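You operate a simulated robot arm through the tools that you are given. There is no shell and no other tool.

You run a simulated robot arm. Do the job below in one go: nothing can be reset, and whatever is moved stays where it is left.

Task
Cure the filled mould in press four for 30 seconds.
Fine: tray in and guard down before the start; afterwards guard up and tray out again.

It is judged by the outcome, as a careful person would: the job done as asked, and still so three seconds after it is handed in. It fails if anything else is knocked over, pushed out of place, dropped, spilled or broken.

Robot
A 7-joint arm with a fingered hand, fixed in place. Base frame: the origin is on the floor under the middle of its stand, x ahead of it, y to its left, z up. Readings come in mm, rad, newtons and seconds.
With the tool pointing down near the work surface it reaches from about 360 to 840 mm from the base axis. Its first joint turns from -2.007 to 2.007 rad. Payload 5 kg.
The TCP is the grasp point between the finger pads, 32 mm short of the fingertips. In the tool frame z runs along the fingers and y along their closing line. The gripper opens to 160 mm; its body begins 89 mm behind the TCP. The gripper is a hand of 4 fingers: y runs from the thumb to the fingers, the wrist lies at [0, 0, -267] in the tool frame, and closing takes about 1.5 s.
Orientation is that of the tool frame in the base frame, as a unit quaternion [w, x, y, z]. With the fingers straight down and closing along the base's y, the tool's x points along the base's -x, its y along +y and its z along -z.

Tools
- The arm moves only by the tool move_arm. Its argument "series" is a list of rows, each a list of 2 entries, a list of its own where there are three numbers: the shift along the tool's x, y, z in mm, then the turn, a rotation vector about the tool's x, y, z in rad. In form: [[[dx, dy, dz], [ax, ay, az]], ...]. A call has 1 to 20 rows; each row shifts and turns the commanded pose from where the row before left it, along the tool's axes as they then stand. "hand" is the closure, from 0 (fully open) to 1 (shut), set as the call begins (left out, the last holds). Each row takes 0.2 s and may step no farther than 50 mm and 0.15 rad from the row before; otherwise, or with a gripper value out of range, the whole call is refused. A pose out of reach is approached as far as the arm can. The call stops where the force on the tool passes 60 N (or 10 N more than at its start, if that is more) or the arm is blocked; 0.2 s more then pass. Each finger travels about 108 mm/s and halts on what it meets, pressing with about 31 N; the grip force reading is that of the motor and also rises with nothing between the fingers. The clock runs only during rows and for 0.2 s after the last one: add rows that do not move to give the fingers time. It gives the time, the measured TCP pose, the force on the tool (base axes), the opening and the grip force at its end, in the units of the frame above (readings bear some noise), with the torque about the TCP (base axes, N m) and any sound that the robot's microphone picked up.
- Cameras (640 x 400 px; columns grow to the right, rows downward): "scene" is fixed at [40.4, -508.7, 1804]; the picture's right is [0.52, -0.86, 0.00], its down [-0.50, -0.30, -0.81] and it looks along [0.70, 0.42, -0.58] (base axes); focal length 238 px, centre (320, 200). "wrist" rides on the gripper at [80, -4, -114] in the tool frame; the picture's right is [0.05, 1.00, 0.00], its down [-0.82, 0.04, -0.58] and it looks along [-0.58, 0.03, 0.82] (tool axes); focal length 265 px, centre (320, 200). There is no depth. A picture from a camera that has moved, and an enlarged one, comes with that camera's place and axes in the base frame and with its lens. The place of the scene camera against the robot may be out by one fixed shift of up to 25 mm in any direction.
- snapshot(camera): a new picture of that camera. It takes no simulated time.
- slide_trunk(by): slides the trunk up (or, below 0, down) by that many mm; the arm rides with it, the base frame stays. It gives what a move gives, with no picture.
- curl_fingers(finger1, finger2, finger3, thumb_bend): sets how far each is bent, from 0 (flat) to 1 (curled in); at 0.3 the hand is open as for a grip, at 0.7 the pads meet at the TCP. One left out holds its place. A second passes; each finger stops where it meets its share of the squeeze, and holds until it gets a number again. A gripper value or a shape takes the hand back. It gives what a move gives, with no picture; readings hold the bend of each and the force on the fingers (four entries, about 0 where the hand has none), thumb and palm.
- hand_shape(shape): the hand has 4 fingers and takes this shape, open, in about a second: jaw (thumb against the fingers, like two jaws); tri (thumb and two fingers); tip (a fingertip pinch); poke (one finger out to press); point (the index stretched); flat (the hand flat); cup (the hand cupped); fist (a fist). The gripper value then closes the fingers along that shape, each until it touches; the sizes above hold for jaw. It gives what a move gives, with no picture.
- zoom(camera, box): a new picture of the part [left, top, right, bottom] of that camera's present view, enlarged. It takes no simulated time.
- job_done(): hands the job in; it is judged then, once.

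Places have to be worked out from the pictures, the camera data and where the tool is seen. Open the gripper and draw the arm clear of the work before you hand the job in, unless the task says otherwise.

The tools are called after "Call:" as name(argument=value, ...) on one line, values as JSON. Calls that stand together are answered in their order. move_arm: Moves the arm, as the interface text tells. Its arguments: {"type":"object","properties":{"series":{"type":"array","items":{"type":"array"}},"hand":{"type":"number"}},"required":["series"]} The other tools are called the same way: slide_trunk (by) moves the trunk up or down; hand_shape (shape) gives the hand a shape; curl_fingers (finger1, finger2, finger3, thumb_bend) moves the fingers one by one; snapshot (camera) takes a picture; zoom (camera, box) takes an enlarged picture of a part of a camera's view; job_done () hands the job in.

At the start:

```text
clock: 0.0
ee_pos: [321.9, -198.6, 1665.5]
ee_rot: [0.001, 0.001, 1.0, -0.001]
force: [-0.1, 0.2, -0.8]
ft_torque: [0.02, 0.02, 0.0]
gripper_width: 159.8
grip_force: 0.1
shape: jaw
bend: [0.3, 0.3, 0.3, 0.3]
finger forces: [0.1, 0.0, 0.0, 0.0, 0.1, 0.0]
trunk travel left (down, up): [-938.0, 52.0]
```

scene: 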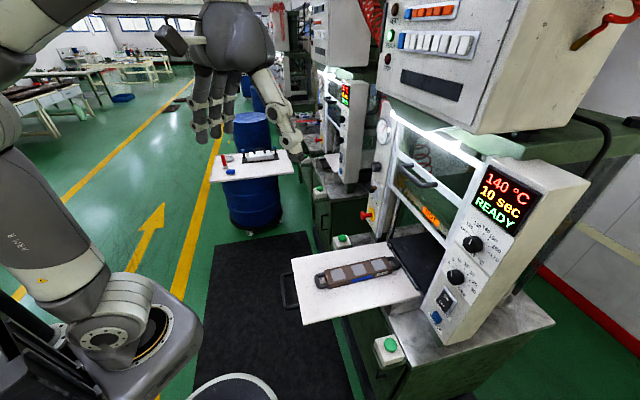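
wrist: 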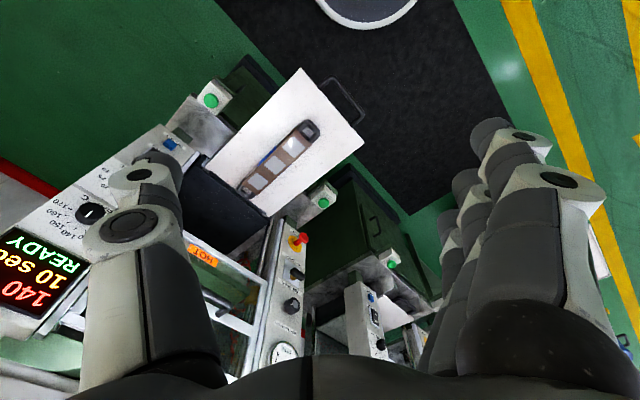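

I'll look closer at the press, its panel and the tray before moving anything.

Call:
zoom(camera="scene", box=[420, 150, 600, 340])

Call:
zoom(camera="scene", box=[270, 120, 460, 390])

Call:
zoom(camera="scene", box=[360, 0, 560, 120])

Call:
zoom(camera="wrist", box=[0, 60, 400, 380])

```text
2.11 times, centred on (510, 245) of scene
camera zoom: at [40.4, -508.7, 1804.0], right [0.52, -0.86, 0.0], down [-0.5, -0.3, -0.81], along [0.7, 0.42, -0.58], focal length 501 px, centre (-80, 105)
```

zoom: 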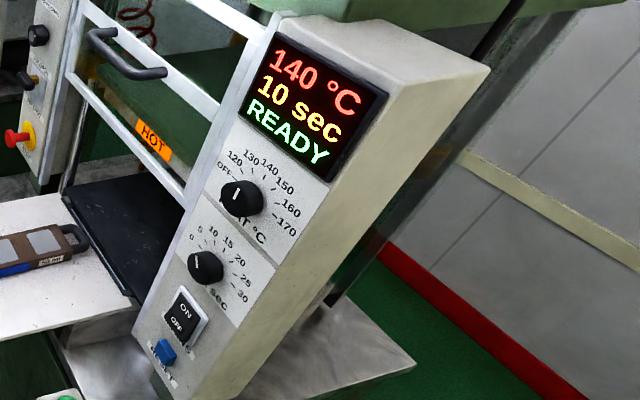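

```text
1.48 times, centred on (365, 255) of scene
camera zoom: at [40.4, -508.7, 1804.0], right [0.52, -0.86, 0.0], down [-0.5, -0.3, -0.81], along [0.7, 0.42, -0.58], focal length 353 px, centre (253, 118)
```

zoom: 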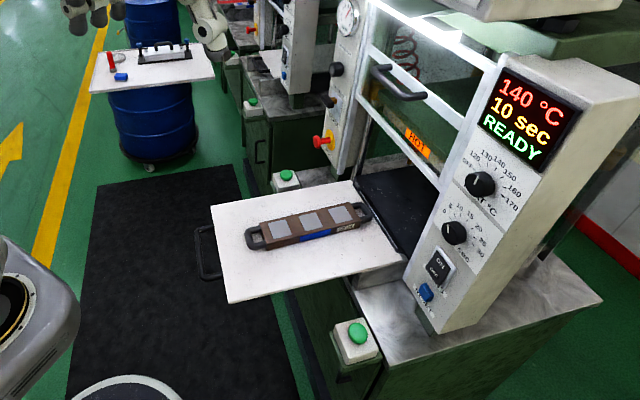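

```text
3.20 times, centred on (460, 60) of scene
camera zoom: at [40.4, -508.7, 1804.0], right [0.52, -0.86, 0.0], down [-0.5, -0.3, -0.81], along [0.7, 0.42, -0.58], focal length 762 px, centre (-128, 648)
```

zoom: 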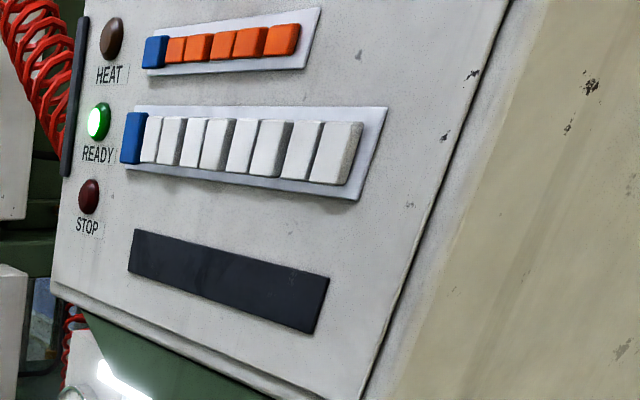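

```text
1.25 times, centred on (200, 220) of wrist
camera zoom: at [240.1, -203.6, 1780.6], right [-0.05, 1.0, 0.0], down [0.82, 0.04, 0.58], along [0.58, 0.03, -0.82], focal length 332 px, centre (470, 175)
```

zoom: 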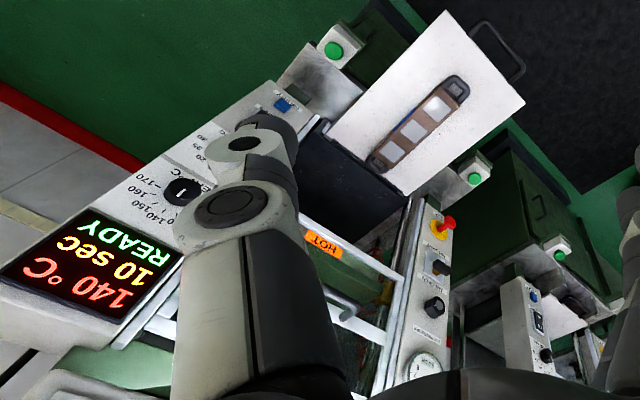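

I need to identify which press is number four, so I look for labels on the presses and at the second press behind.

Call:
zoom(camera="scene", box=[300, 60, 400, 250])

Call:
zoom(camera="scene", box=[360, 90, 460, 180])

Call:
zoom(camera="scene", box=[340, 180, 440, 260])

Call:
zoom(camera="scene", box=[370, 310, 550, 400])

Call:
zoom(camera="scene", box=[200, 140, 320, 200])

Call:
zoom(camera="wrist", box=[180, 50, 420, 230])

Call:
zoom(camera="wrist", box=[180, 200, 440, 380])

Call:
zoom(camera="scene", box=[460, 0, 640, 120])

```text
2.11 times, centred on (350, 155) of scene
camera zoom: at [40.4, -508.7, 1804.0], right [0.52, -0.86, 0.0], down [-0.5, -0.3, -0.81], along [0.7, 0.42, -0.58], focal length 501 px, centre (257, 295)
```

zoom: 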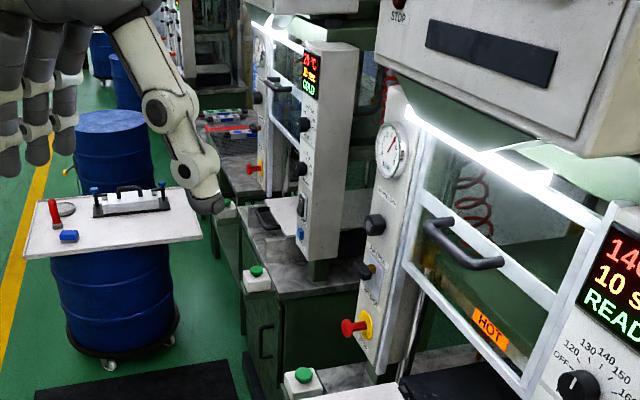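

```text
4.44 times, centred on (410, 135) of scene
camera zoom: at [40.4, -508.7, 1804.0], right [0.52, -0.86, 0.0], down [-0.5, -0.3, -0.81], along [0.7, 0.42, -0.58], focal length 1058 px, centre (-80, 489)
```

zoom: 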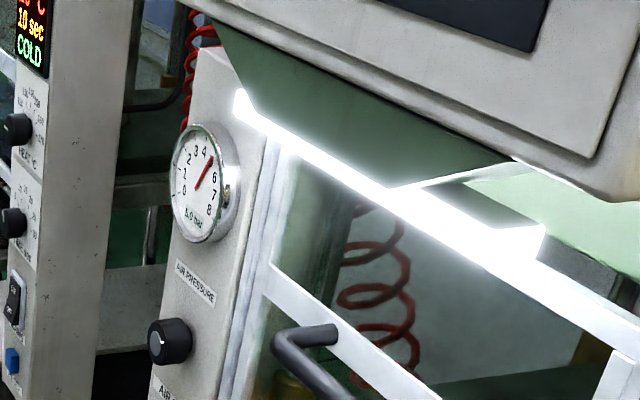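

```text
5.00 times, centred on (390, 220) of scene
camera zoom: at [40.4, -508.7, 1804.0], right [0.52, -0.86, 0.0], down [-0.5, -0.3, -0.81], along [0.7, 0.42, -0.58], focal length 1190 px, centre (-30, 100)
```

zoom: 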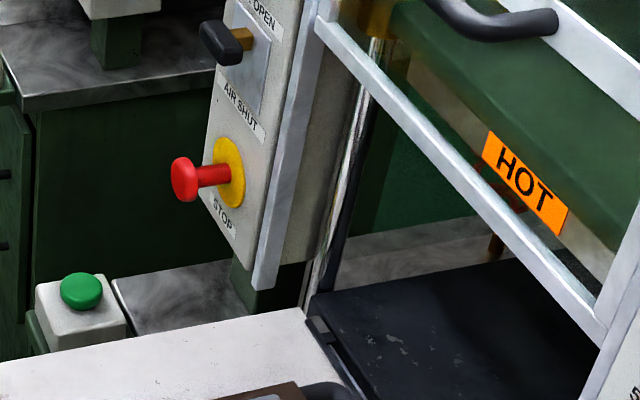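

```text
3.56 times, centred on (460, 355) of scene
camera zoom: at [40.4, -508.7, 1804.0], right [0.52, -0.86, 0.0], down [-0.5, -0.3, -0.81], along [0.7, 0.42, -0.58], focal length 846 px, centre (-178, -351)
```

zoom: 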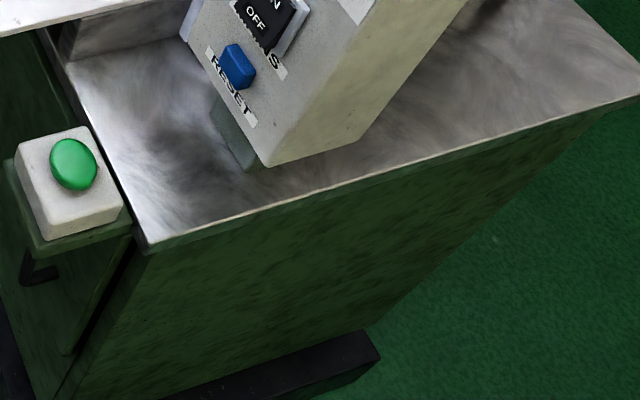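

```text
5.33 times, centred on (260, 170) of scene
camera zoom: at [40.4, -508.7, 1804.0], right [0.52, -0.86, 0.0], down [-0.5, -0.3, -0.81], along [0.7, 0.42, -0.58], focal length 1269 px, centre (640, 360)
```

zoom: 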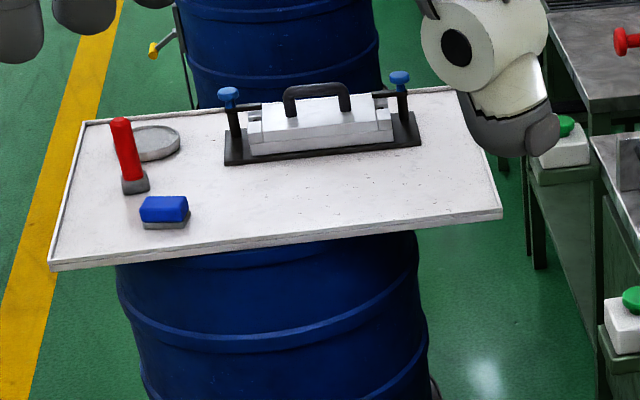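

```text
2.22 times, centred on (300, 140) of wrist
camera zoom: at [240.1, -203.6, 1780.6], right [-0.05, 1.0, 0.0], down [0.82, 0.04, 0.58], along [0.58, 0.03, -0.82], focal length 590 px, centre (364, 333)
```

zoom: 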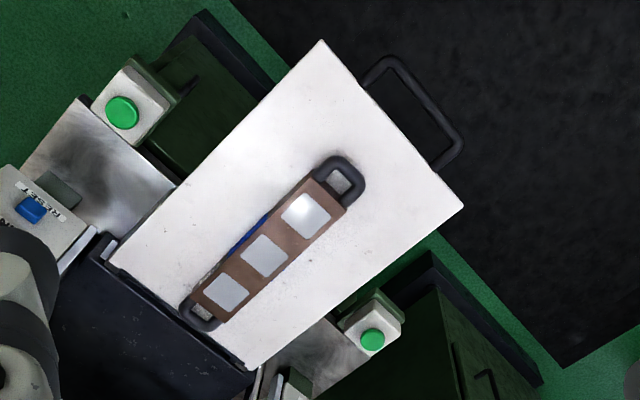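

```text
2.22 times, centred on (310, 290) of wrist
camera zoom: at [240.1, -203.6, 1780.6], right [-0.05, 1.0, 0.0], down [0.82, 0.04, 0.58], along [0.58, 0.03, -0.82], focal length 590 px, centre (342, 0)
```

zoom: 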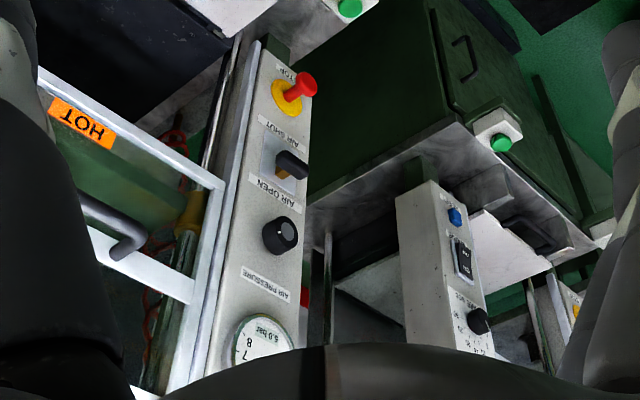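

```text
3.33 times, centred on (550, 60) of scene
camera zoom: at [40.4, -508.7, 1804.0], right [0.52, -0.86, 0.0], down [-0.5, -0.3, -0.81], along [0.7, 0.42, -0.58], focal length 793 px, centre (-447, 667)
```

zoom: 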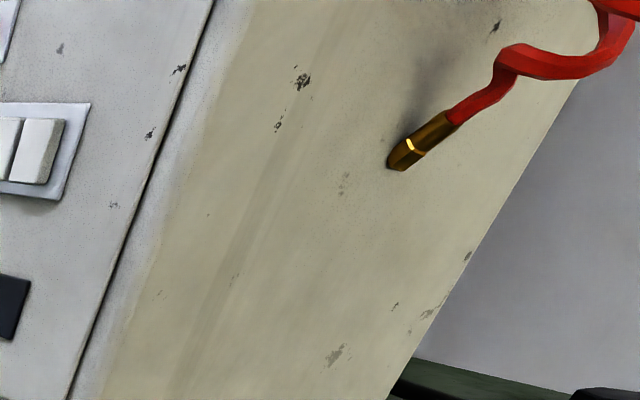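

The near press is hot (140 °C, READY) and has the filled mould; the ones behind show COLD. Triangulating: tray at z≈980 with its axis along (0.7,-0.7), dials around (566,-613). I look closer at the dial scale, guard handle and sides.

Call:
zoom(camera="scene", box=[425, 220, 505, 335])

Call:
zoom(camera="scene", box=[385, 130, 475, 200])

Call:
zoom(camera="scene", box=[275, 235, 375, 330])

Call:
zoom(camera="wrist", box=[60, 140, 200, 240])

```text
3.48 times, centred on (465, 278) of scene
camera zoom: at [40.4, -508.7, 1804.0], right [0.52, -0.86, 0.0], down [-0.5, -0.3, -0.81], along [0.7, 0.42, -0.58], focal length 828 px, centre (-184, -70)
```

zoom: 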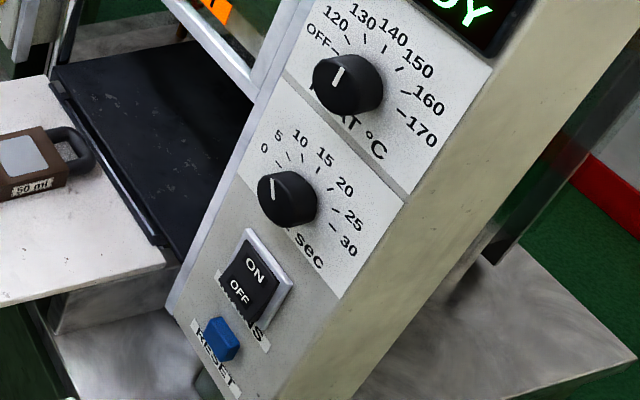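

```text
5.71 times, centred on (430, 165) of scene
camera zoom: at [40.4, -508.7, 1804.0], right [0.52, -0.86, 0.0], down [-0.5, -0.3, -0.81], along [0.7, 0.42, -0.58], focal length 1360 px, centre (-309, 400)
```

zoom: 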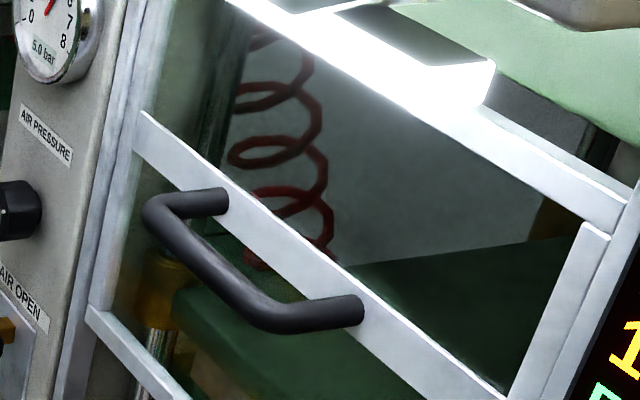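

```text
4.21 times, centred on (325, 282) of scene
camera zoom: at [40.4, -508.7, 1804.0], right [0.52, -0.86, 0.0], down [-0.5, -0.3, -0.81], along [0.7, 0.42, -0.58], focal length 1002 px, centre (299, -147)
```

zoom: 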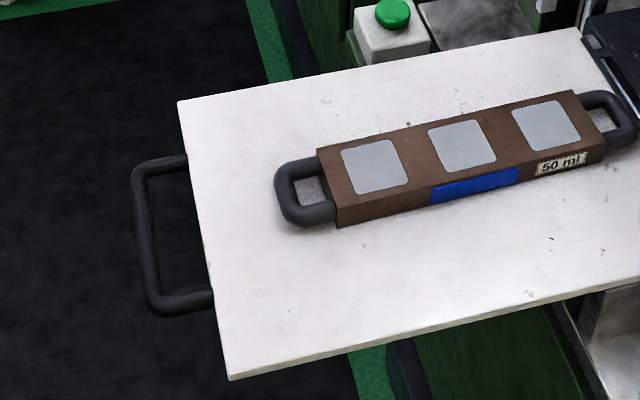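

```text
4.00 times, centred on (130, 190) of wrist
camera zoom: at [240.1, -203.6, 1780.6], right [-0.05, 1.0, 0.0], down [0.82, 0.04, 0.58], along [0.58, 0.03, -0.82], focal length 1062 px, centre (1080, 240)
```

zoom: 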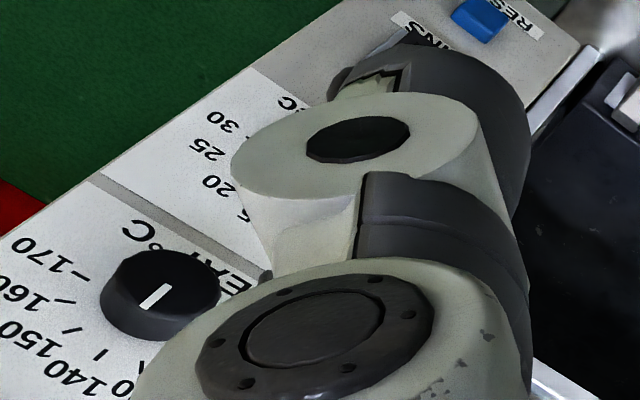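

The dials run 0–30 over 180° (30° per step), so the timer must turn about 120° clockwise. I first yaw the hand 45° so that it lines up with the press's axis, then tilt it to horizontal around the wrist.

Call:
move_arm(series=[[[0, 0, 0], [0, 0, 0.15]], [[0, 0, 0], [0, 0, 0.15]], [[0, 0, 0], [0, 0, 0.15]], [[0, 0, 0], [0, 0, 0.15]], [[0, 0, 0], [0, 0, 0.15]], [[0, 0, 0], [0, 0, 0.0354]]])

```text
clock: 1.4
ee_pos: [320.7, -198.9, 1664.5]
ee_rot: [0.0, 0.384, 0.923, 0.001]
force: [0.5, 0.4, 0.0]
ft_torque: [-0.01, -0.03, -0.01]
gripper_width: 160.1
grip_force: 0.1
shape: jaw
bend: [0.3, 0.3, 0.3, 0.3]
finger forces: [0.1, 0.0, 0.0, 0.0, 0.0, 0.1]
trunk travel left (down, up): [-938.0, 52.0]
```

The yaw worked (tool x is now along -p). Now I tilt the hand forward about the wrist in small rows.

Call:
move_arm(series=[[[-39.9, 0, -3.0], [0, -0.15, 0]], [[-39.9, 0, -3.0], [0, -0.15, 0]], [[-39.9, 0, -3.0], [0, -0.15, 0]], [[-39.9, 0, -3.0], [0, -0.15, 0]], [[-39.9, 0, -3.0], [0, -0.15, 0]]])

Call:
snapshot(camera="scene")

Call:
snapshot(camera="wrist")

```text
clock: 2.6
ee_pos: [449.5, -329.2, 1735.4]
ee_rot: [0.338, 0.355, 0.86, -0.14]
force: [0.1, -0.3, 0.0]
ft_torque: [-0.03, 0.0, 0.03]
gripper_width: 159.9
grip_force: 0.0
shape: jaw
bend: [0.3, 0.3, 0.3, 0.3]
finger forces: [0.0, 0.0, 0.1, 0.0, 0.0, 0.0]
trunk travel left (down, up): [-938.0, 52.0]
```

```text
taken
```

scene: 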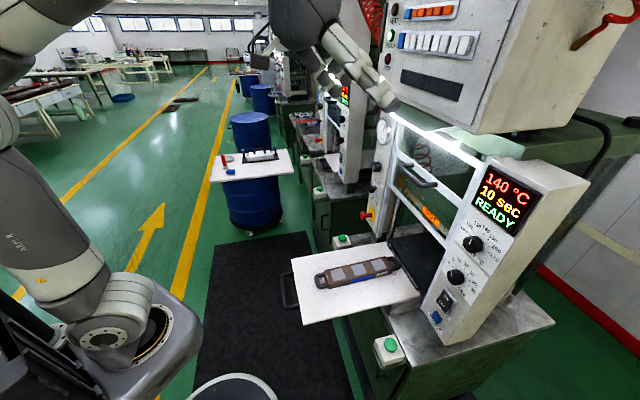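

```text
taken
camera wrist: at [349.1, -236.3, 1763.2], right [0.68, 0.73, -0.04], down [0.17, -0.11, 0.98], along [0.71, -0.67, -0.2], focal length 265 px, centre (320, 200)
```

wrist: 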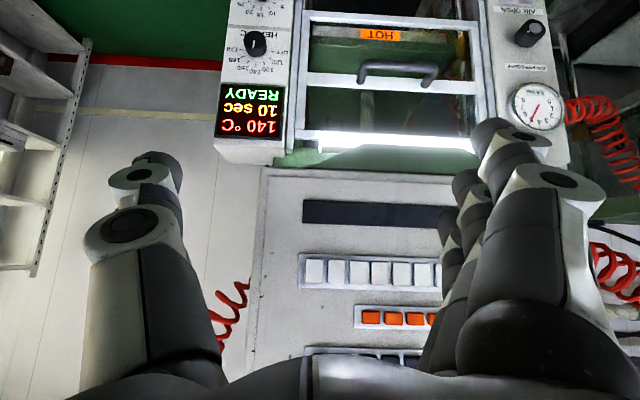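

The press front is in view; the upper cabinet's face lies at p≈748 (along the press axis), so I keep the hand a bit back while finishing the tilt to horizontal.

Call:
move_arm(series=[[[-30, 0, -8.0], [0, -0.15, 0]], [[-30, 0, -8.0], [0, -0.15, 0]], [[-30, 0, -8.0], [0, -0.15, 0]], [[-30, 0, -8.0], [0, -0.15, 0]], [[-30, 0, -8.0], [0, -0.15, 0]], [[-15, 0, -4], [0, -0.0708, 0]]])

Call:
snapshot(camera="wrist")

Call:
snapshot(camera="scene")

```text
clock: 4.0
ee_pos: [477.2, -354.2, 1897.9]
ee_rot: [0.653, 0.27, 0.653, -0.271]
force: [-0.1, -0.7, -0.8]
ft_torque: [0.0, 0.02, 0.02]
gripper_width: 159.8
grip_force: 0.1
shape: jaw
bend: [0.3, 0.3, 0.3, 0.3]
finger forces: [0.1, 0.1, 0.1, 0.0, 0.1, 0.0]
trunk travel left (down, up): [-938.0, 52.0]
```

```text
taken
camera wrist: at [391.8, -277.8, 1817.1], right [0.71, 0.71, -0.05], down [-0.38, 0.44, 0.81], along [0.6, -0.56, 0.58], focal length 265 px, centre (320, 200)
```

wrist: 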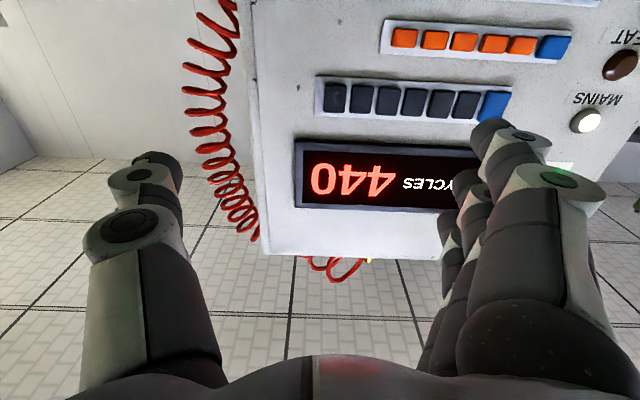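

```text
taken
```

scene: 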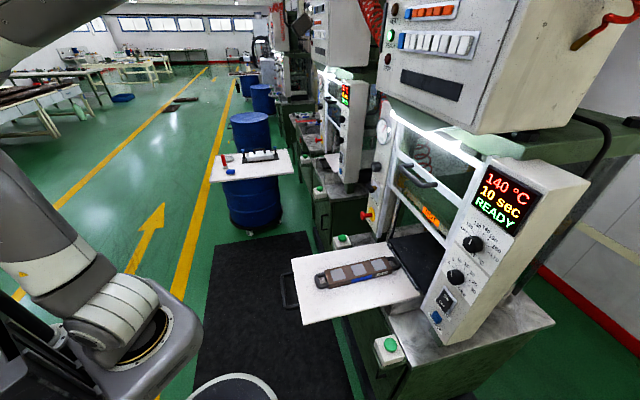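

The hand is now horizontal, pointing along the press axis. I slide the trunk down 600 mm to bring the hand to dial height.

Call:
slide_trunk(by=-300)

Call:
slide_trunk(by=-300)

Call:
snapshot(camera="wrist")

Call:
snapshot(camera="scene")

```text
clock: 7.0
ee_pos: [475.9, -352.2, 1597.7]
ee_rot: [0.653, 0.27, 0.654, -0.27]
force: [-0.2, -0.3, 0.2]
ft_torque: [0.02, -0.02, 0.0]
gripper_width: 159.9
grip_force: 0.1
shape: jaw
bend: [0.3, 0.3, 0.3, 0.3]
finger forces: [0.0, 0.0, 0.0, 0.0, 0.0, 0.0]
trunk travel left (down, up): [-638.0, 352.0]
```

```text
clock: 10.0
ee_pos: [476.9, -355.8, 1296.9]
ee_rot: [0.653, 0.271, 0.654, -0.271]
force: [0.1, -0.2, -0.6]
ft_torque: [-0.01, -0.03, -0.01]
gripper_width: 159.9
grip_force: 0.1
shape: jaw
bend: [0.3, 0.3, 0.3, 0.3]
finger forces: [0.0, 0.0, 0.0, 0.0, 0.0, 0.1]
trunk travel left (down, up): [-338.0, 652.0]
```

```text
taken
camera wrist: at [392.2, -277.3, 1217.0], right [0.71, 0.71, -0.05], down [-0.38, 0.44, 0.82], along [0.6, -0.56, 0.58], focal length 265 px, centre (320, 200)
```

wrist: 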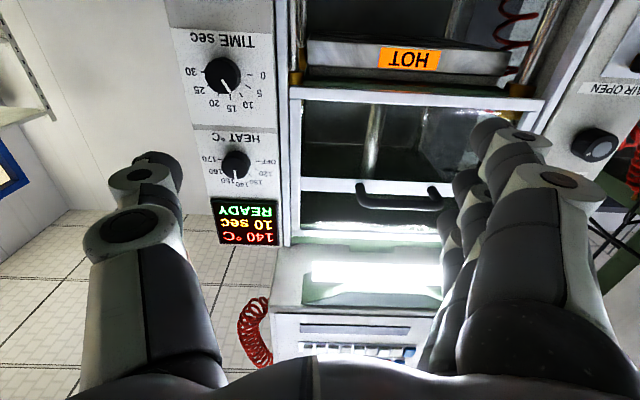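

```text
taken
```

scene: 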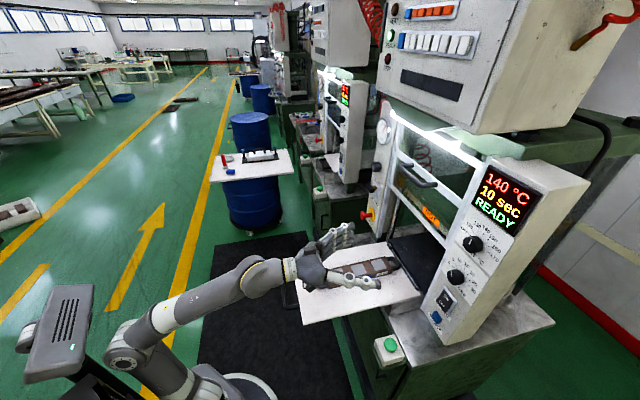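

Now the dials are plainly visible: timer knob centre about (560,-612,1285), panel face about 20 mm behind its front. I shift sideways in front of it, partly close the hand, and start rolling back −60° so that I can turn +120° later.

Call:
move_arm(series=[[[4, -41, 0], [0, 0, 0]], [[4, -41, 0], [0, 0, 0]], [[4, -41, 0], [0, 0, 0]], [[0, 0, 20], [0, 0, -0.15]], [[0, 0, 20], [0, 0, -0.15]], [[0, 0, 20], [0, 0, -0.15]], [[0, 0, 0], [0, 0, -0.15]], [[0, 0, 0], [0, 0, -0.15]], [[0, 0, 0], [0, 0, -0.15]], [[0, 0, 0], [0, 0, -0.147]]], hand=0.5)

Call:
snapshot(camera="wrist")

Call:
snapshot(camera="scene")

```text
clock: 12.2
ee_pos: [434.0, -483.5, 1285.4]
ee_rot: [0.431, -0.093, 0.701, -0.56]
force: [-0.4, 0.0, 0.0]
ft_torque: [-0.03, 0.0, 0.02]
gripper_width: 80.6
grip_force: 0.0
shape: jaw
bend: [0.72, 0.72, 0.72, 0.7]
finger forces: [0.0, 0.1, 0.0, 0.0, 0.0, 0.0]
trunk travel left (down, up): [-338.0, 652.0]
```

```text
taken
camera wrist: at [301.0, -454.8, 1248.6], right [0.32, 0.32, -0.89], down [0.11, 0.92, 0.37], along [0.94, -0.21, 0.26], focal length 265 px, centre (320, 200)
```

wrist: 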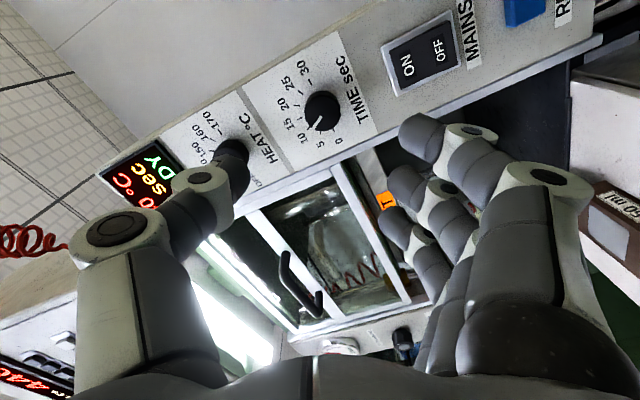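

```text
taken
```

scene: 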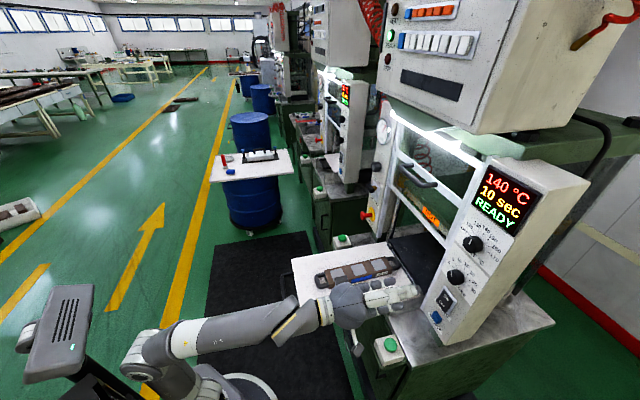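

The hand is in front of the timer knob at −60° roll. I zoom to refine the knob centre relative to the hand.

Call:
zoom(camera="wrist", box=[220, 20, 420, 180])

Call:
zoom(camera="scene", box=[330, 220, 510, 360])

```text
2.50 times, centred on (320, 100) of wrist
camera zoom: at [301.0, -454.8, 1248.6], right [0.32, 0.32, -0.89], down [0.11, 0.92, 0.37], along [0.94, -0.21, 0.26], focal length 664 px, centre (320, 450)
```

zoom: 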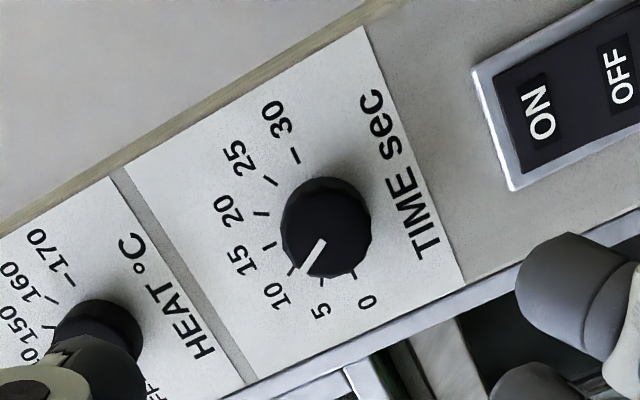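

```text
2.86 times, centred on (420, 290) of scene
camera zoom: at [40.4, -508.7, 1804.0], right [0.52, -0.86, 0.0], down [-0.5, -0.3, -0.81], along [0.7, 0.42, -0.58], focal length 680 px, centre (34, -57)
```

zoom: 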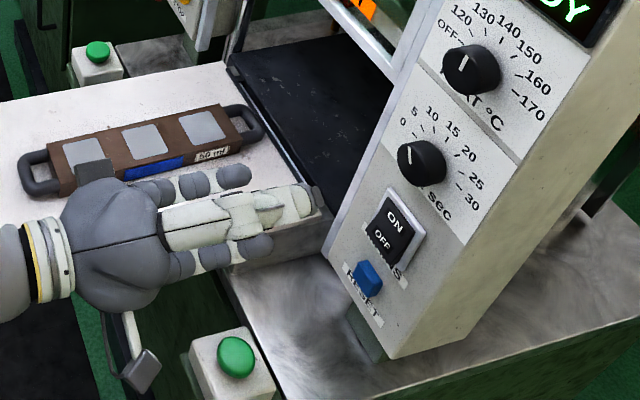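

Combining the wrist views, the timer knob axis is at l≈-30.5, z≈1284.5 with the panel face at p≈832 (knob front ≈805). I advance to about 35 mm short and check alignment.

Call:
move_arm(series=[[[-3.4, 3.1, 30], [0, 0, 0]], [[0, 0, 30], [0, 0, 0]], [[0, 0, 30], [0, 0, 0]], [[0, 0, 20], [0, 0, 0]]])

Call:
snapshot(camera="wrist")

Call:
zoom(camera="scene", box=[390, 210, 510, 340])

```text
clock: 13.2
ee_pos: [512.0, -560.5, 1283.7]
ee_rot: [0.43, -0.092, 0.701, -0.561]
force: [-0.4, -0.7, 1.1]
ft_torque: [-0.03, -0.02, 0.0]
gripper_width: 80.4
grip_force: 0.1
shape: jaw
bend: [0.72, 0.72, 0.72, 0.7]
finger forces: [0.1, 0.0, 0.1, 0.1, 0.1, 0.0]
trunk travel left (down, up): [-338.0, 652.0]
```

```text
taken
camera wrist: at [380.7, -532.1, 1246.8], right [0.32, 0.32, -0.89], down [0.11, 0.92, 0.37], along [0.94, -0.21, 0.26], focal length 265 px, centre (320, 200)
```

wrist: 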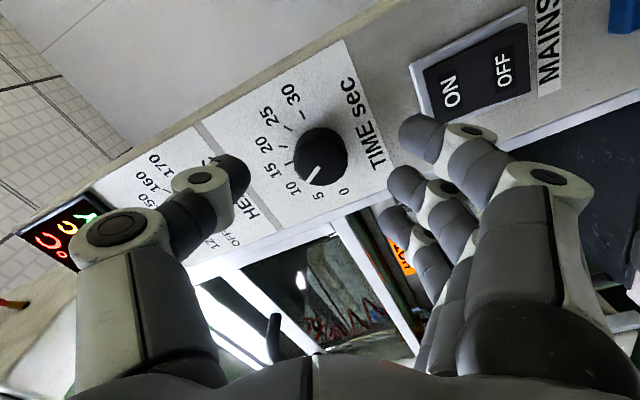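

```text
3.08 times, centred on (450, 275) of scene
camera zoom: at [40.4, -508.7, 1804.0], right [0.52, -0.86, 0.0], down [-0.5, -0.3, -0.81], along [0.7, 0.42, -0.58], focal length 732 px, centre (-80, -31)
```

zoom: 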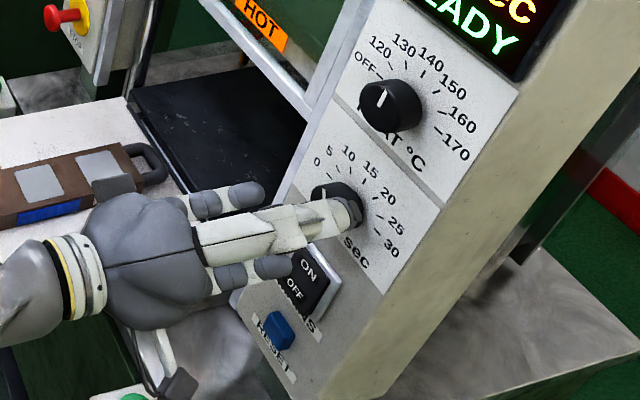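

The knob looks close to the hand axis. I zoom to measure the remaining misalignment.

Call:
zoom(camera="wrist", box=[220, 70, 440, 250])

```text
2.22 times, centred on (330, 160) of wrist
camera zoom: at [380.7, -532.1, 1246.8], right [0.32, 0.32, -0.89], down [0.11, 0.92, 0.37], along [0.94, -0.21, 0.26], focal length 590 px, centre (298, 289)
```

zoom: 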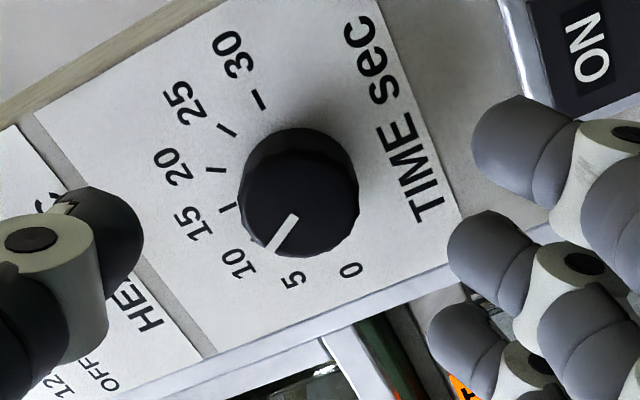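

The knob is about 3 mm off along tool x; I correct that and advance until the fingertips are almost at the panel, then close on the knob.

Call:
move_arm(series=[[[-3, 1, 12], [0, 0, 0]], [[0, 0, 12], [0, 0, 0]], [[0, 0, 11], [0, 0, 0]], [[0, 0, 0], [0, 0, 0]]])

Call:
zoom(camera="wrist", box=[200, 70, 440, 270])

Call:
zoom(camera="scene", box=[390, 210, 510, 340])

```text
clock: 14.2
ee_pos: [538.6, -579.2, 1285.1]
ee_rot: [0.43, -0.093, 0.702, -0.561]
force: [0.4, -0.8, -0.2]
ft_torque: [-0.01, 0.0, 0.03]
gripper_width: 80.5
grip_force: 0.0
shape: jaw
bend: [0.72, 0.72, 0.72, 0.7]
finger forces: [0.1, 0.1, 0.0, 0.0, 0.1, 0.0]
trunk travel left (down, up): [-338.0, 652.0]
```

```text
2.00 times, centred on (320, 170) of wrist
camera zoom: at [407.8, -551.1, 1248.5], right [0.32, 0.32, -0.89], down [0.11, 0.92, 0.37], along [0.94, -0.21, 0.26], focal length 531 px, centre (320, 260)
```

zoom: 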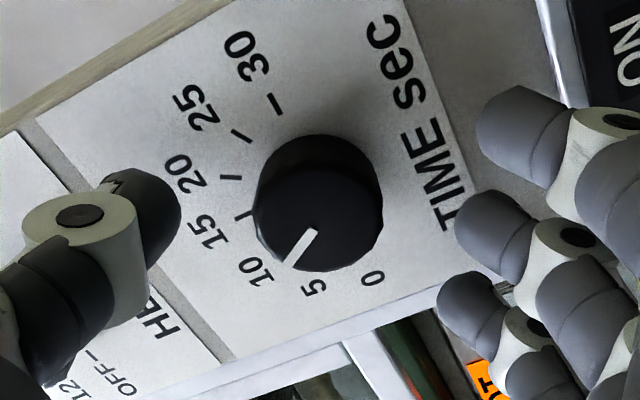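

```text
3.08 times, centred on (450, 275) of scene
camera zoom: at [40.4, -508.7, 1804.0], right [0.52, -0.86, 0.0], down [-0.5, -0.3, -0.81], along [0.7, 0.42, -0.58], focal length 732 px, centre (-80, -31)
```

zoom: 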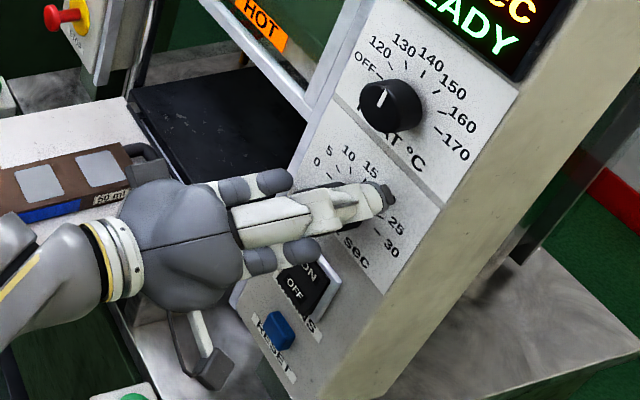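

The knob is centred now, with the fingertips about 6 mm from the panel. I advance 4 mm and close on the knob.

Call:
move_arm(series=[[[0, 0, 4], [0, 0, 0]], [[0, 0, 0], [0, 0, 0]]])

Call:
move_arm(series=[[[0, 0, 0], [0, 0, 0]], [[0, 0, 0], [0, 0, 0]], [[0, 0, 0], [0, 0, 0]], [[0, 0, 0], [0, 0, 0]], [[0, 0, 0], [0, 0, 0]], [[0, 0, 0], [0, 0, 0]]], hand=1.0)

Call:
zoom(camera="wrist", box=[200, 70, 440, 270])

```text
clock: 14.8
ee_pos: [543.4, -582.5, 1286.2]
ee_rot: [0.431, -0.092, 0.701, -0.561]
force: [-1.0, -0.6, -0.4]
ft_torque: [-0.03, 0.02, 0.01]
gripper_width: 80.3
grip_force: 0.0
shape: jaw
bend: [0.72, 0.72, 0.72, 0.7]
finger forces: [0.1, 0.0, 0.0, 0.0, 0.1, 0.1]
trunk travel left (down, up): [-338.0, 652.0]
```

```text
clock: 16.2
ee_pos: [541.7, -582.9, 1287.6]
ee_rot: [0.431, -0.091, 0.701, -0.562]
force: [2.4, -10.5, 15.9]
ft_torque: [-0.13, -0.1, 0.0]
gripper_width: 14.0
grip_force: 30.7
shape: jaw
bend: [0.69, 0.72, 0.69, 0.7]
finger forces: [0.1, 11.1, 0.0, 0.1, 26.6, 0.0]
trunk travel left (down, up): [-338.0, 652.0]
```

```text
2.00 times, centred on (320, 170) of wrist
camera zoom: at [409.8, -553.8, 1250.0], right [0.32, 0.32, -0.89], down [0.11, 0.92, 0.37], along [0.94, -0.21, 0.26], focal length 531 px, centre (320, 260)
```

zoom: 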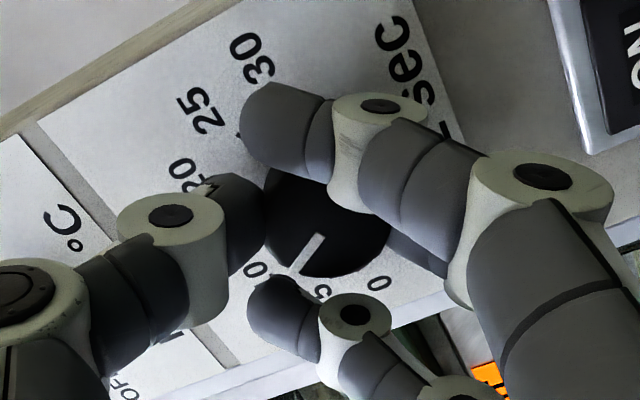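

The thumb and middle finger hold the knob, with a side load of about 19 N toward the thumb side; I shift slightly that way to centre the grip.

Call:
move_arm(series=[[[0, -2, 0], [0, 0, 0]], [[0, 0, 0], [0, 0, 0]]])

```text
clock: 16.8
ee_pos: [541.0, -583.9, 1287.5]
ee_rot: [0.431, -0.092, 0.701, -0.56]
force: [2.4, -4.9, 12.2]
ft_torque: [-0.1, -0.08, 0.03]
gripper_width: 13.9
grip_force: 30.5
shape: jaw
bend: [0.69, 0.72, 0.69, 0.7]
finger forces: [0.1, 13.5, 0.0, 0.0, 24.1, 0.0]
trunk travel left (down, up): [-338.0, 652.0]
```

The balance improves; I shift 4 mm more and begin turning clockwise in small rows.

Call:
move_arm(series=[[[0, -4, 0], [0, 0, 0]], [[0, 0, 0], [0, 0, 0.1]], [[0, 0, 0], [0, 0, 0.1]], [[0, 0, 0], [0, 0, 0.1]], [[0, 0, 0], [0, 0, 0.1]], [[0, 0, 0], [0, 0, 0.1]]])

Call:
zoom(camera="wrist", box=[200, 70, 440, 270])

Call:
zoom(camera="scene", box=[420, 150, 540, 300])

```text
clock: 18.2
ee_pos: [538.8, -587.3, 1291.3]
ee_rot: [0.555, 0.084, 0.704, -0.436]
force: [-7.7, 0.7, -6.2]
ft_torque: [0.21, 0.24, 0.24]
gripper_width: 12.8
grip_force: 30.7
shape: jaw
bend: [0.69, 0.72, 0.69, 0.7]
finger forces: [0.1, 18.8, 0.1, 0.1, 19.7, 0.0]
trunk travel left (down, up): [-338.0, 652.0]
```

```text
2.00 times, centred on (320, 170) of wrist
camera zoom: at [425.9, -539.3, 1223.9], right [0.58, 0.59, -0.56], down [-0.08, 0.73, 0.68], along [0.81, -0.35, 0.47], focal length 531 px, centre (320, 260)
```

zoom: 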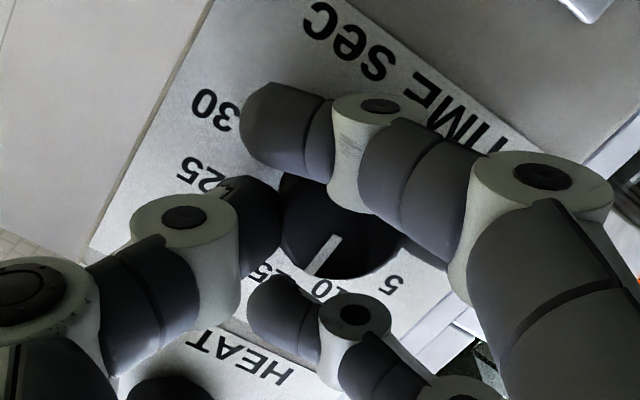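

```text
2.67 times, centred on (480, 225) of scene
camera zoom: at [40.4, -508.7, 1804.0], right [0.52, -0.86, 0.0], down [-0.5, -0.3, -0.81], along [0.7, 0.42, -0.58], focal length 635 px, centre (-107, 133)
```

zoom: 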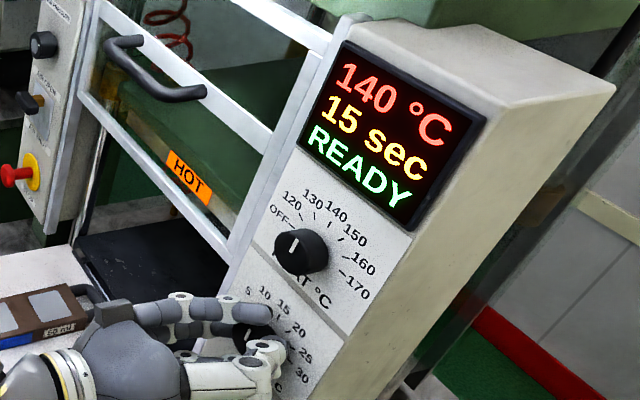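

The display reads 15 sec, so the knob follows the hand. I keep turning.

Call:
move_arm(series=[[[0, 0, 0], [0, 0, 0.1]], [[0, 0, 0], [0, 0, 0.1]], [[0, 0, 0], [0, 0, 0.1]], [[0, 0, 0], [0, 0, 0.1]], [[0, 0, 0], [0, 0, 0.1]]])

Call:
zoom(camera="scene", box=[420, 150, 540, 300])

Call:
zoom(camera="wrist", box=[200, 70, 440, 270])

```text
clock: 19.4
ee_pos: [539.4, -589.3, 1288.4]
ee_rot: [0.645, 0.257, 0.66, -0.285]
force: [-19.3, 5.1, -22.5]
ft_torque: [0.22, 0.45, 0.13]
gripper_width: 13.7
grip_force: 30.9
shape: jaw
bend: [0.69, 0.73, 0.69, 0.71]
finger forces: [0.1, 18.0, 0.0, 0.1, 26.0, 0.0]
trunk travel left (down, up): [-338.0, 652.0]
```

```text
2.67 times, centred on (480, 225) of scene
camera zoom: at [40.4, -508.7, 1804.0], right [0.52, -0.86, 0.0], down [-0.5, -0.3, -0.81], along [0.7, 0.42, -0.58], focal length 635 px, centre (-107, 133)
```

zoom: 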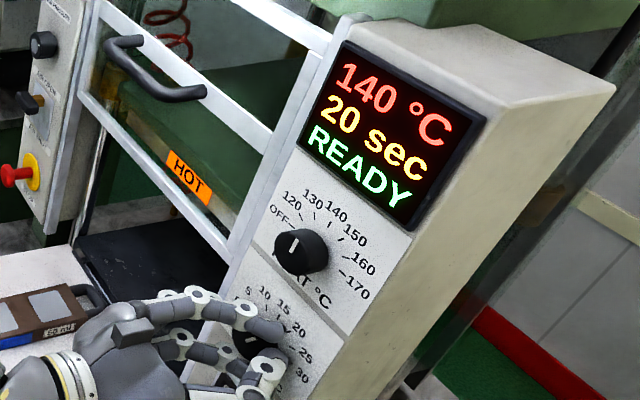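

```text
2.00 times, centred on (320, 170) of wrist
camera zoom: at [452.0, -514.2, 1208.7], right [0.7, 0.7, -0.1], down [-0.35, 0.46, 0.82], along [0.62, -0.54, 0.57], focal length 531 px, centre (320, 260)
```

zoom: 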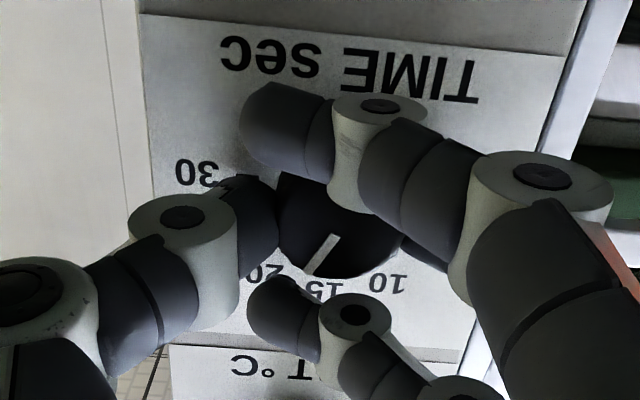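

20 sec now. Force on the tool points down and slightly outward, so I ease the hand 2 mm down and 1.5 mm back while turning on.

Call:
move_arm(series=[[[2, -1, -1.5], [0, 0, 0]], [[0, 0, 0], [0, 0, 0.1]], [[0, 0, 0], [0, 0, 0.1]], [[0, 0, 0], [0, 0, 0.1]], [[0, 0, 0], [0, 0, 0.1]], [[0, 0, 0], [0, 0, 0.1]]])

Call:
zoom(camera="scene", box=[420, 150, 540, 300])

Call:
zoom(camera="wrist", box=[200, 70, 440, 270])

```text
clock: 20.8
ee_pos: [539.7, -587.4, 1285.5]
ee_rot: [0.696, 0.411, 0.577, -0.115]
force: [-13.3, 3.9, -25.7]
ft_torque: [0.24, 0.37, -0.03]
gripper_width: 14.6
grip_force: 31.2
shape: jaw
bend: [0.69, 0.73, 0.69, 0.71]
finger forces: [0.2, 13.7, 0.1, 0.0, 30.3, 0.0]
trunk travel left (down, up): [-338.0, 652.0]
```

```text
2.67 times, centred on (480, 225) of scene
camera zoom: at [40.4, -508.7, 1804.0], right [0.52, -0.86, 0.0], down [-0.5, -0.3, -0.81], along [0.7, 0.42, -0.58], focal length 635 px, centre (-107, 133)
```

zoom: 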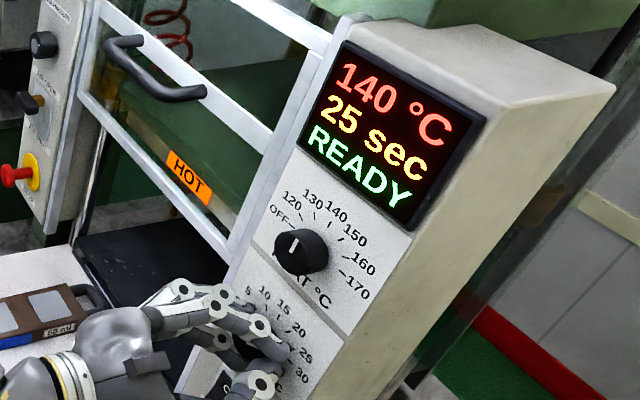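

```text
2.00 times, centred on (320, 170) of wrist
camera zoom: at [480.1, -485.4, 1212.8], right [0.65, 0.65, 0.39], down [-0.63, 0.18, 0.75], along [0.42, -0.74, 0.53], focal length 531 px, centre (320, 260)
```

zoom: 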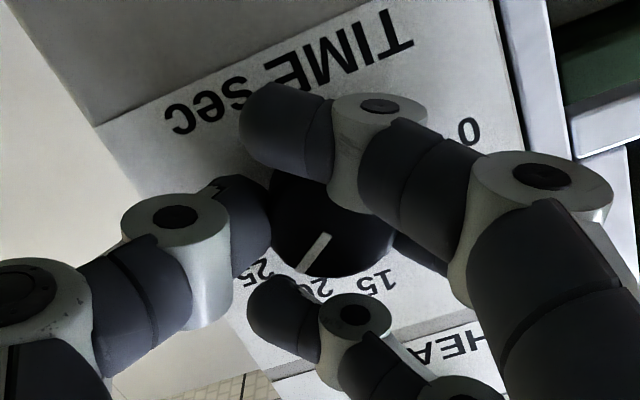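

25 sec. Side load again (thumb heavier); I ease the hand toward it and finish the last 30°.

Call:
move_arm(series=[[[3, -3, 0], [0, 0, 0]], [[0, 0, 0], [0, 0, 0.1]], [[0, 0, 0], [0, 0, 0.1]], [[0, 0, 0], [0, 0, 0.1]], [[0, 0, 0], [0, 0, 0.1]], [[0, 0, 0], [0, 0, 0.1]], [[0, 0, 0], [0, 0, 0.05]]])

Call:
zoom(camera="scene", box=[420, 150, 540, 300])

Call:
zoom(camera="wrist", box=[200, 70, 440, 270])

```text
clock: 22.4
ee_pos: [539.1, -587.2, 1283.6]
ee_rot: [0.702, 0.552, 0.443, 0.077]
force: [-4.9, 3.4, -14.5]
ft_torque: [0.05, 0.07, 0.13]
gripper_width: 14.1
grip_force: 30.8
shape: jaw
bend: [0.69, 0.73, 0.69, 0.71]
finger forces: [0.1, 14.7, 0.1, 0.0, 27.3, 0.0]
trunk travel left (down, up): [-338.0, 652.0]
```

```text
2.67 times, centred on (480, 225) of scene
camera zoom: at [40.4, -508.7, 1804.0], right [0.52, -0.86, 0.0], down [-0.5, -0.3, -0.81], along [0.7, 0.42, -0.58], focal length 635 px, centre (-107, 133)
```

zoom: 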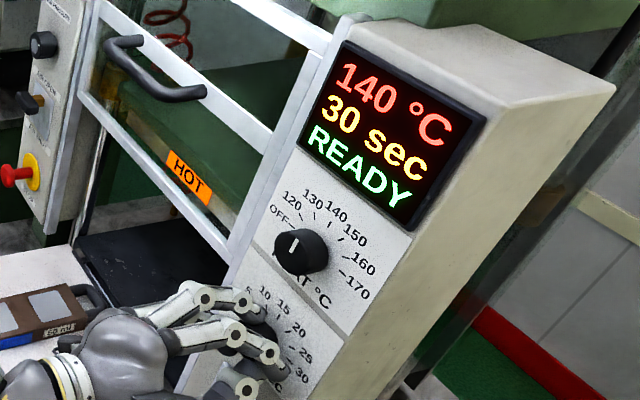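

```text
2.00 times, centred on (320, 170) of wrist
camera zoom: at [504.0, -461.2, 1236.8], right [0.41, 0.41, 0.81], down [-0.88, -0.06, 0.48], along [0.25, -0.91, 0.33], focal length 531 px, centre (320, 260)
```

zoom: 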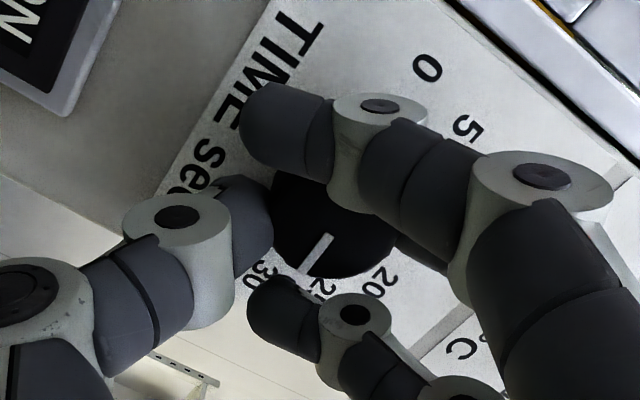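

The display reads 30 sec. I add a last small turn to centre the pointer on 30, then open the hand and check that it stays.

Call:
move_arm(series=[[[0, 0, 0], [0, 0, 0.04]], [[0, 0, 0], [0, 0, 0]]])

Call:
move_arm(series=[[[0, 0, 0], [0, 0, 0]], [[0, 0, 0], [0, 0, 0]], [[0, 0, 0], [0, 0, 0]], [[0, 0, 0], [0, 0, 0]], [[0, 0, 0], [0, 0, 0]]], hand=0.5)

Call:
zoom(camera="wrist", box=[200, 70, 440, 270])

Call:
zoom(camera="scene", box=[420, 150, 540, 300])

```text
clock: 23.0
ee_pos: [538.6, -587.3, 1283.5]
ee_rot: [0.7, 0.561, 0.433, 0.091]
force: [-5.2, 8.2, -20.4]
ft_torque: [0.13, 0.23, 0.13]
gripper_width: 14.2
grip_force: 31.1
shape: jaw
bend: [0.69, 0.73, 0.69, 0.71]
finger forces: [0.1, 14.1, 0.1, 0.0, 30.0, 0.1]
trunk travel left (down, up): [-338.0, 652.0]
```

```text
clock: 24.2
ee_pos: [538.8, -586.7, 1284.7]
ee_rot: [0.701, 0.56, 0.432, 0.092]
force: [0.2, 0.0, -0.4]
ft_torque: [0.0, -0.01, 0.02]
gripper_width: 79.4
grip_force: 0.0
shape: jaw
bend: [0.72, 0.72, 0.72, 0.7]
finger forces: [0.0, 0.1, 0.1, 0.0, 0.2, 0.1]
trunk travel left (down, up): [-338.0, 652.0]
```

```text
2.00 times, centred on (320, 170) of wrist
camera zoom: at [504.5, -459.9, 1240.8], right [0.39, 0.39, 0.84], down [-0.89, -0.08, 0.45], along [0.24, -0.92, 0.32], focal length 531 px, centre (320, 260)
```

zoom: 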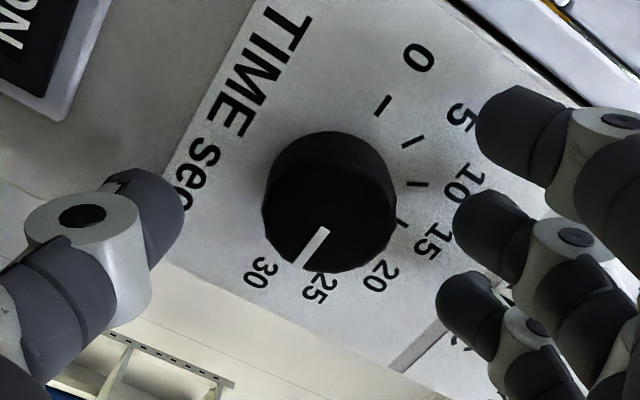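

```text
2.67 times, centred on (480, 225) of scene
camera zoom: at [40.4, -508.7, 1804.0], right [0.52, -0.86, 0.0], down [-0.5, -0.3, -0.81], along [0.7, 0.42, -0.58], focal length 635 px, centre (-107, 133)
```

zoom: 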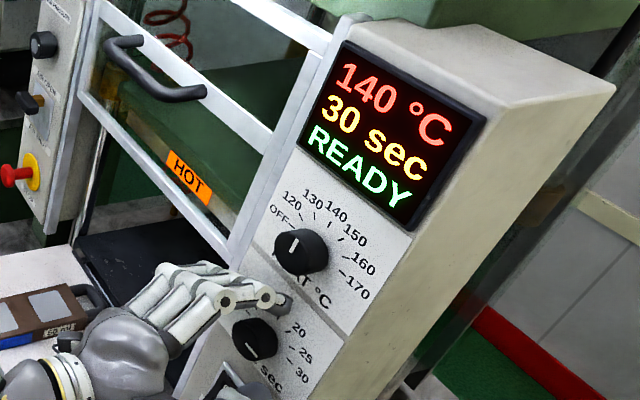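

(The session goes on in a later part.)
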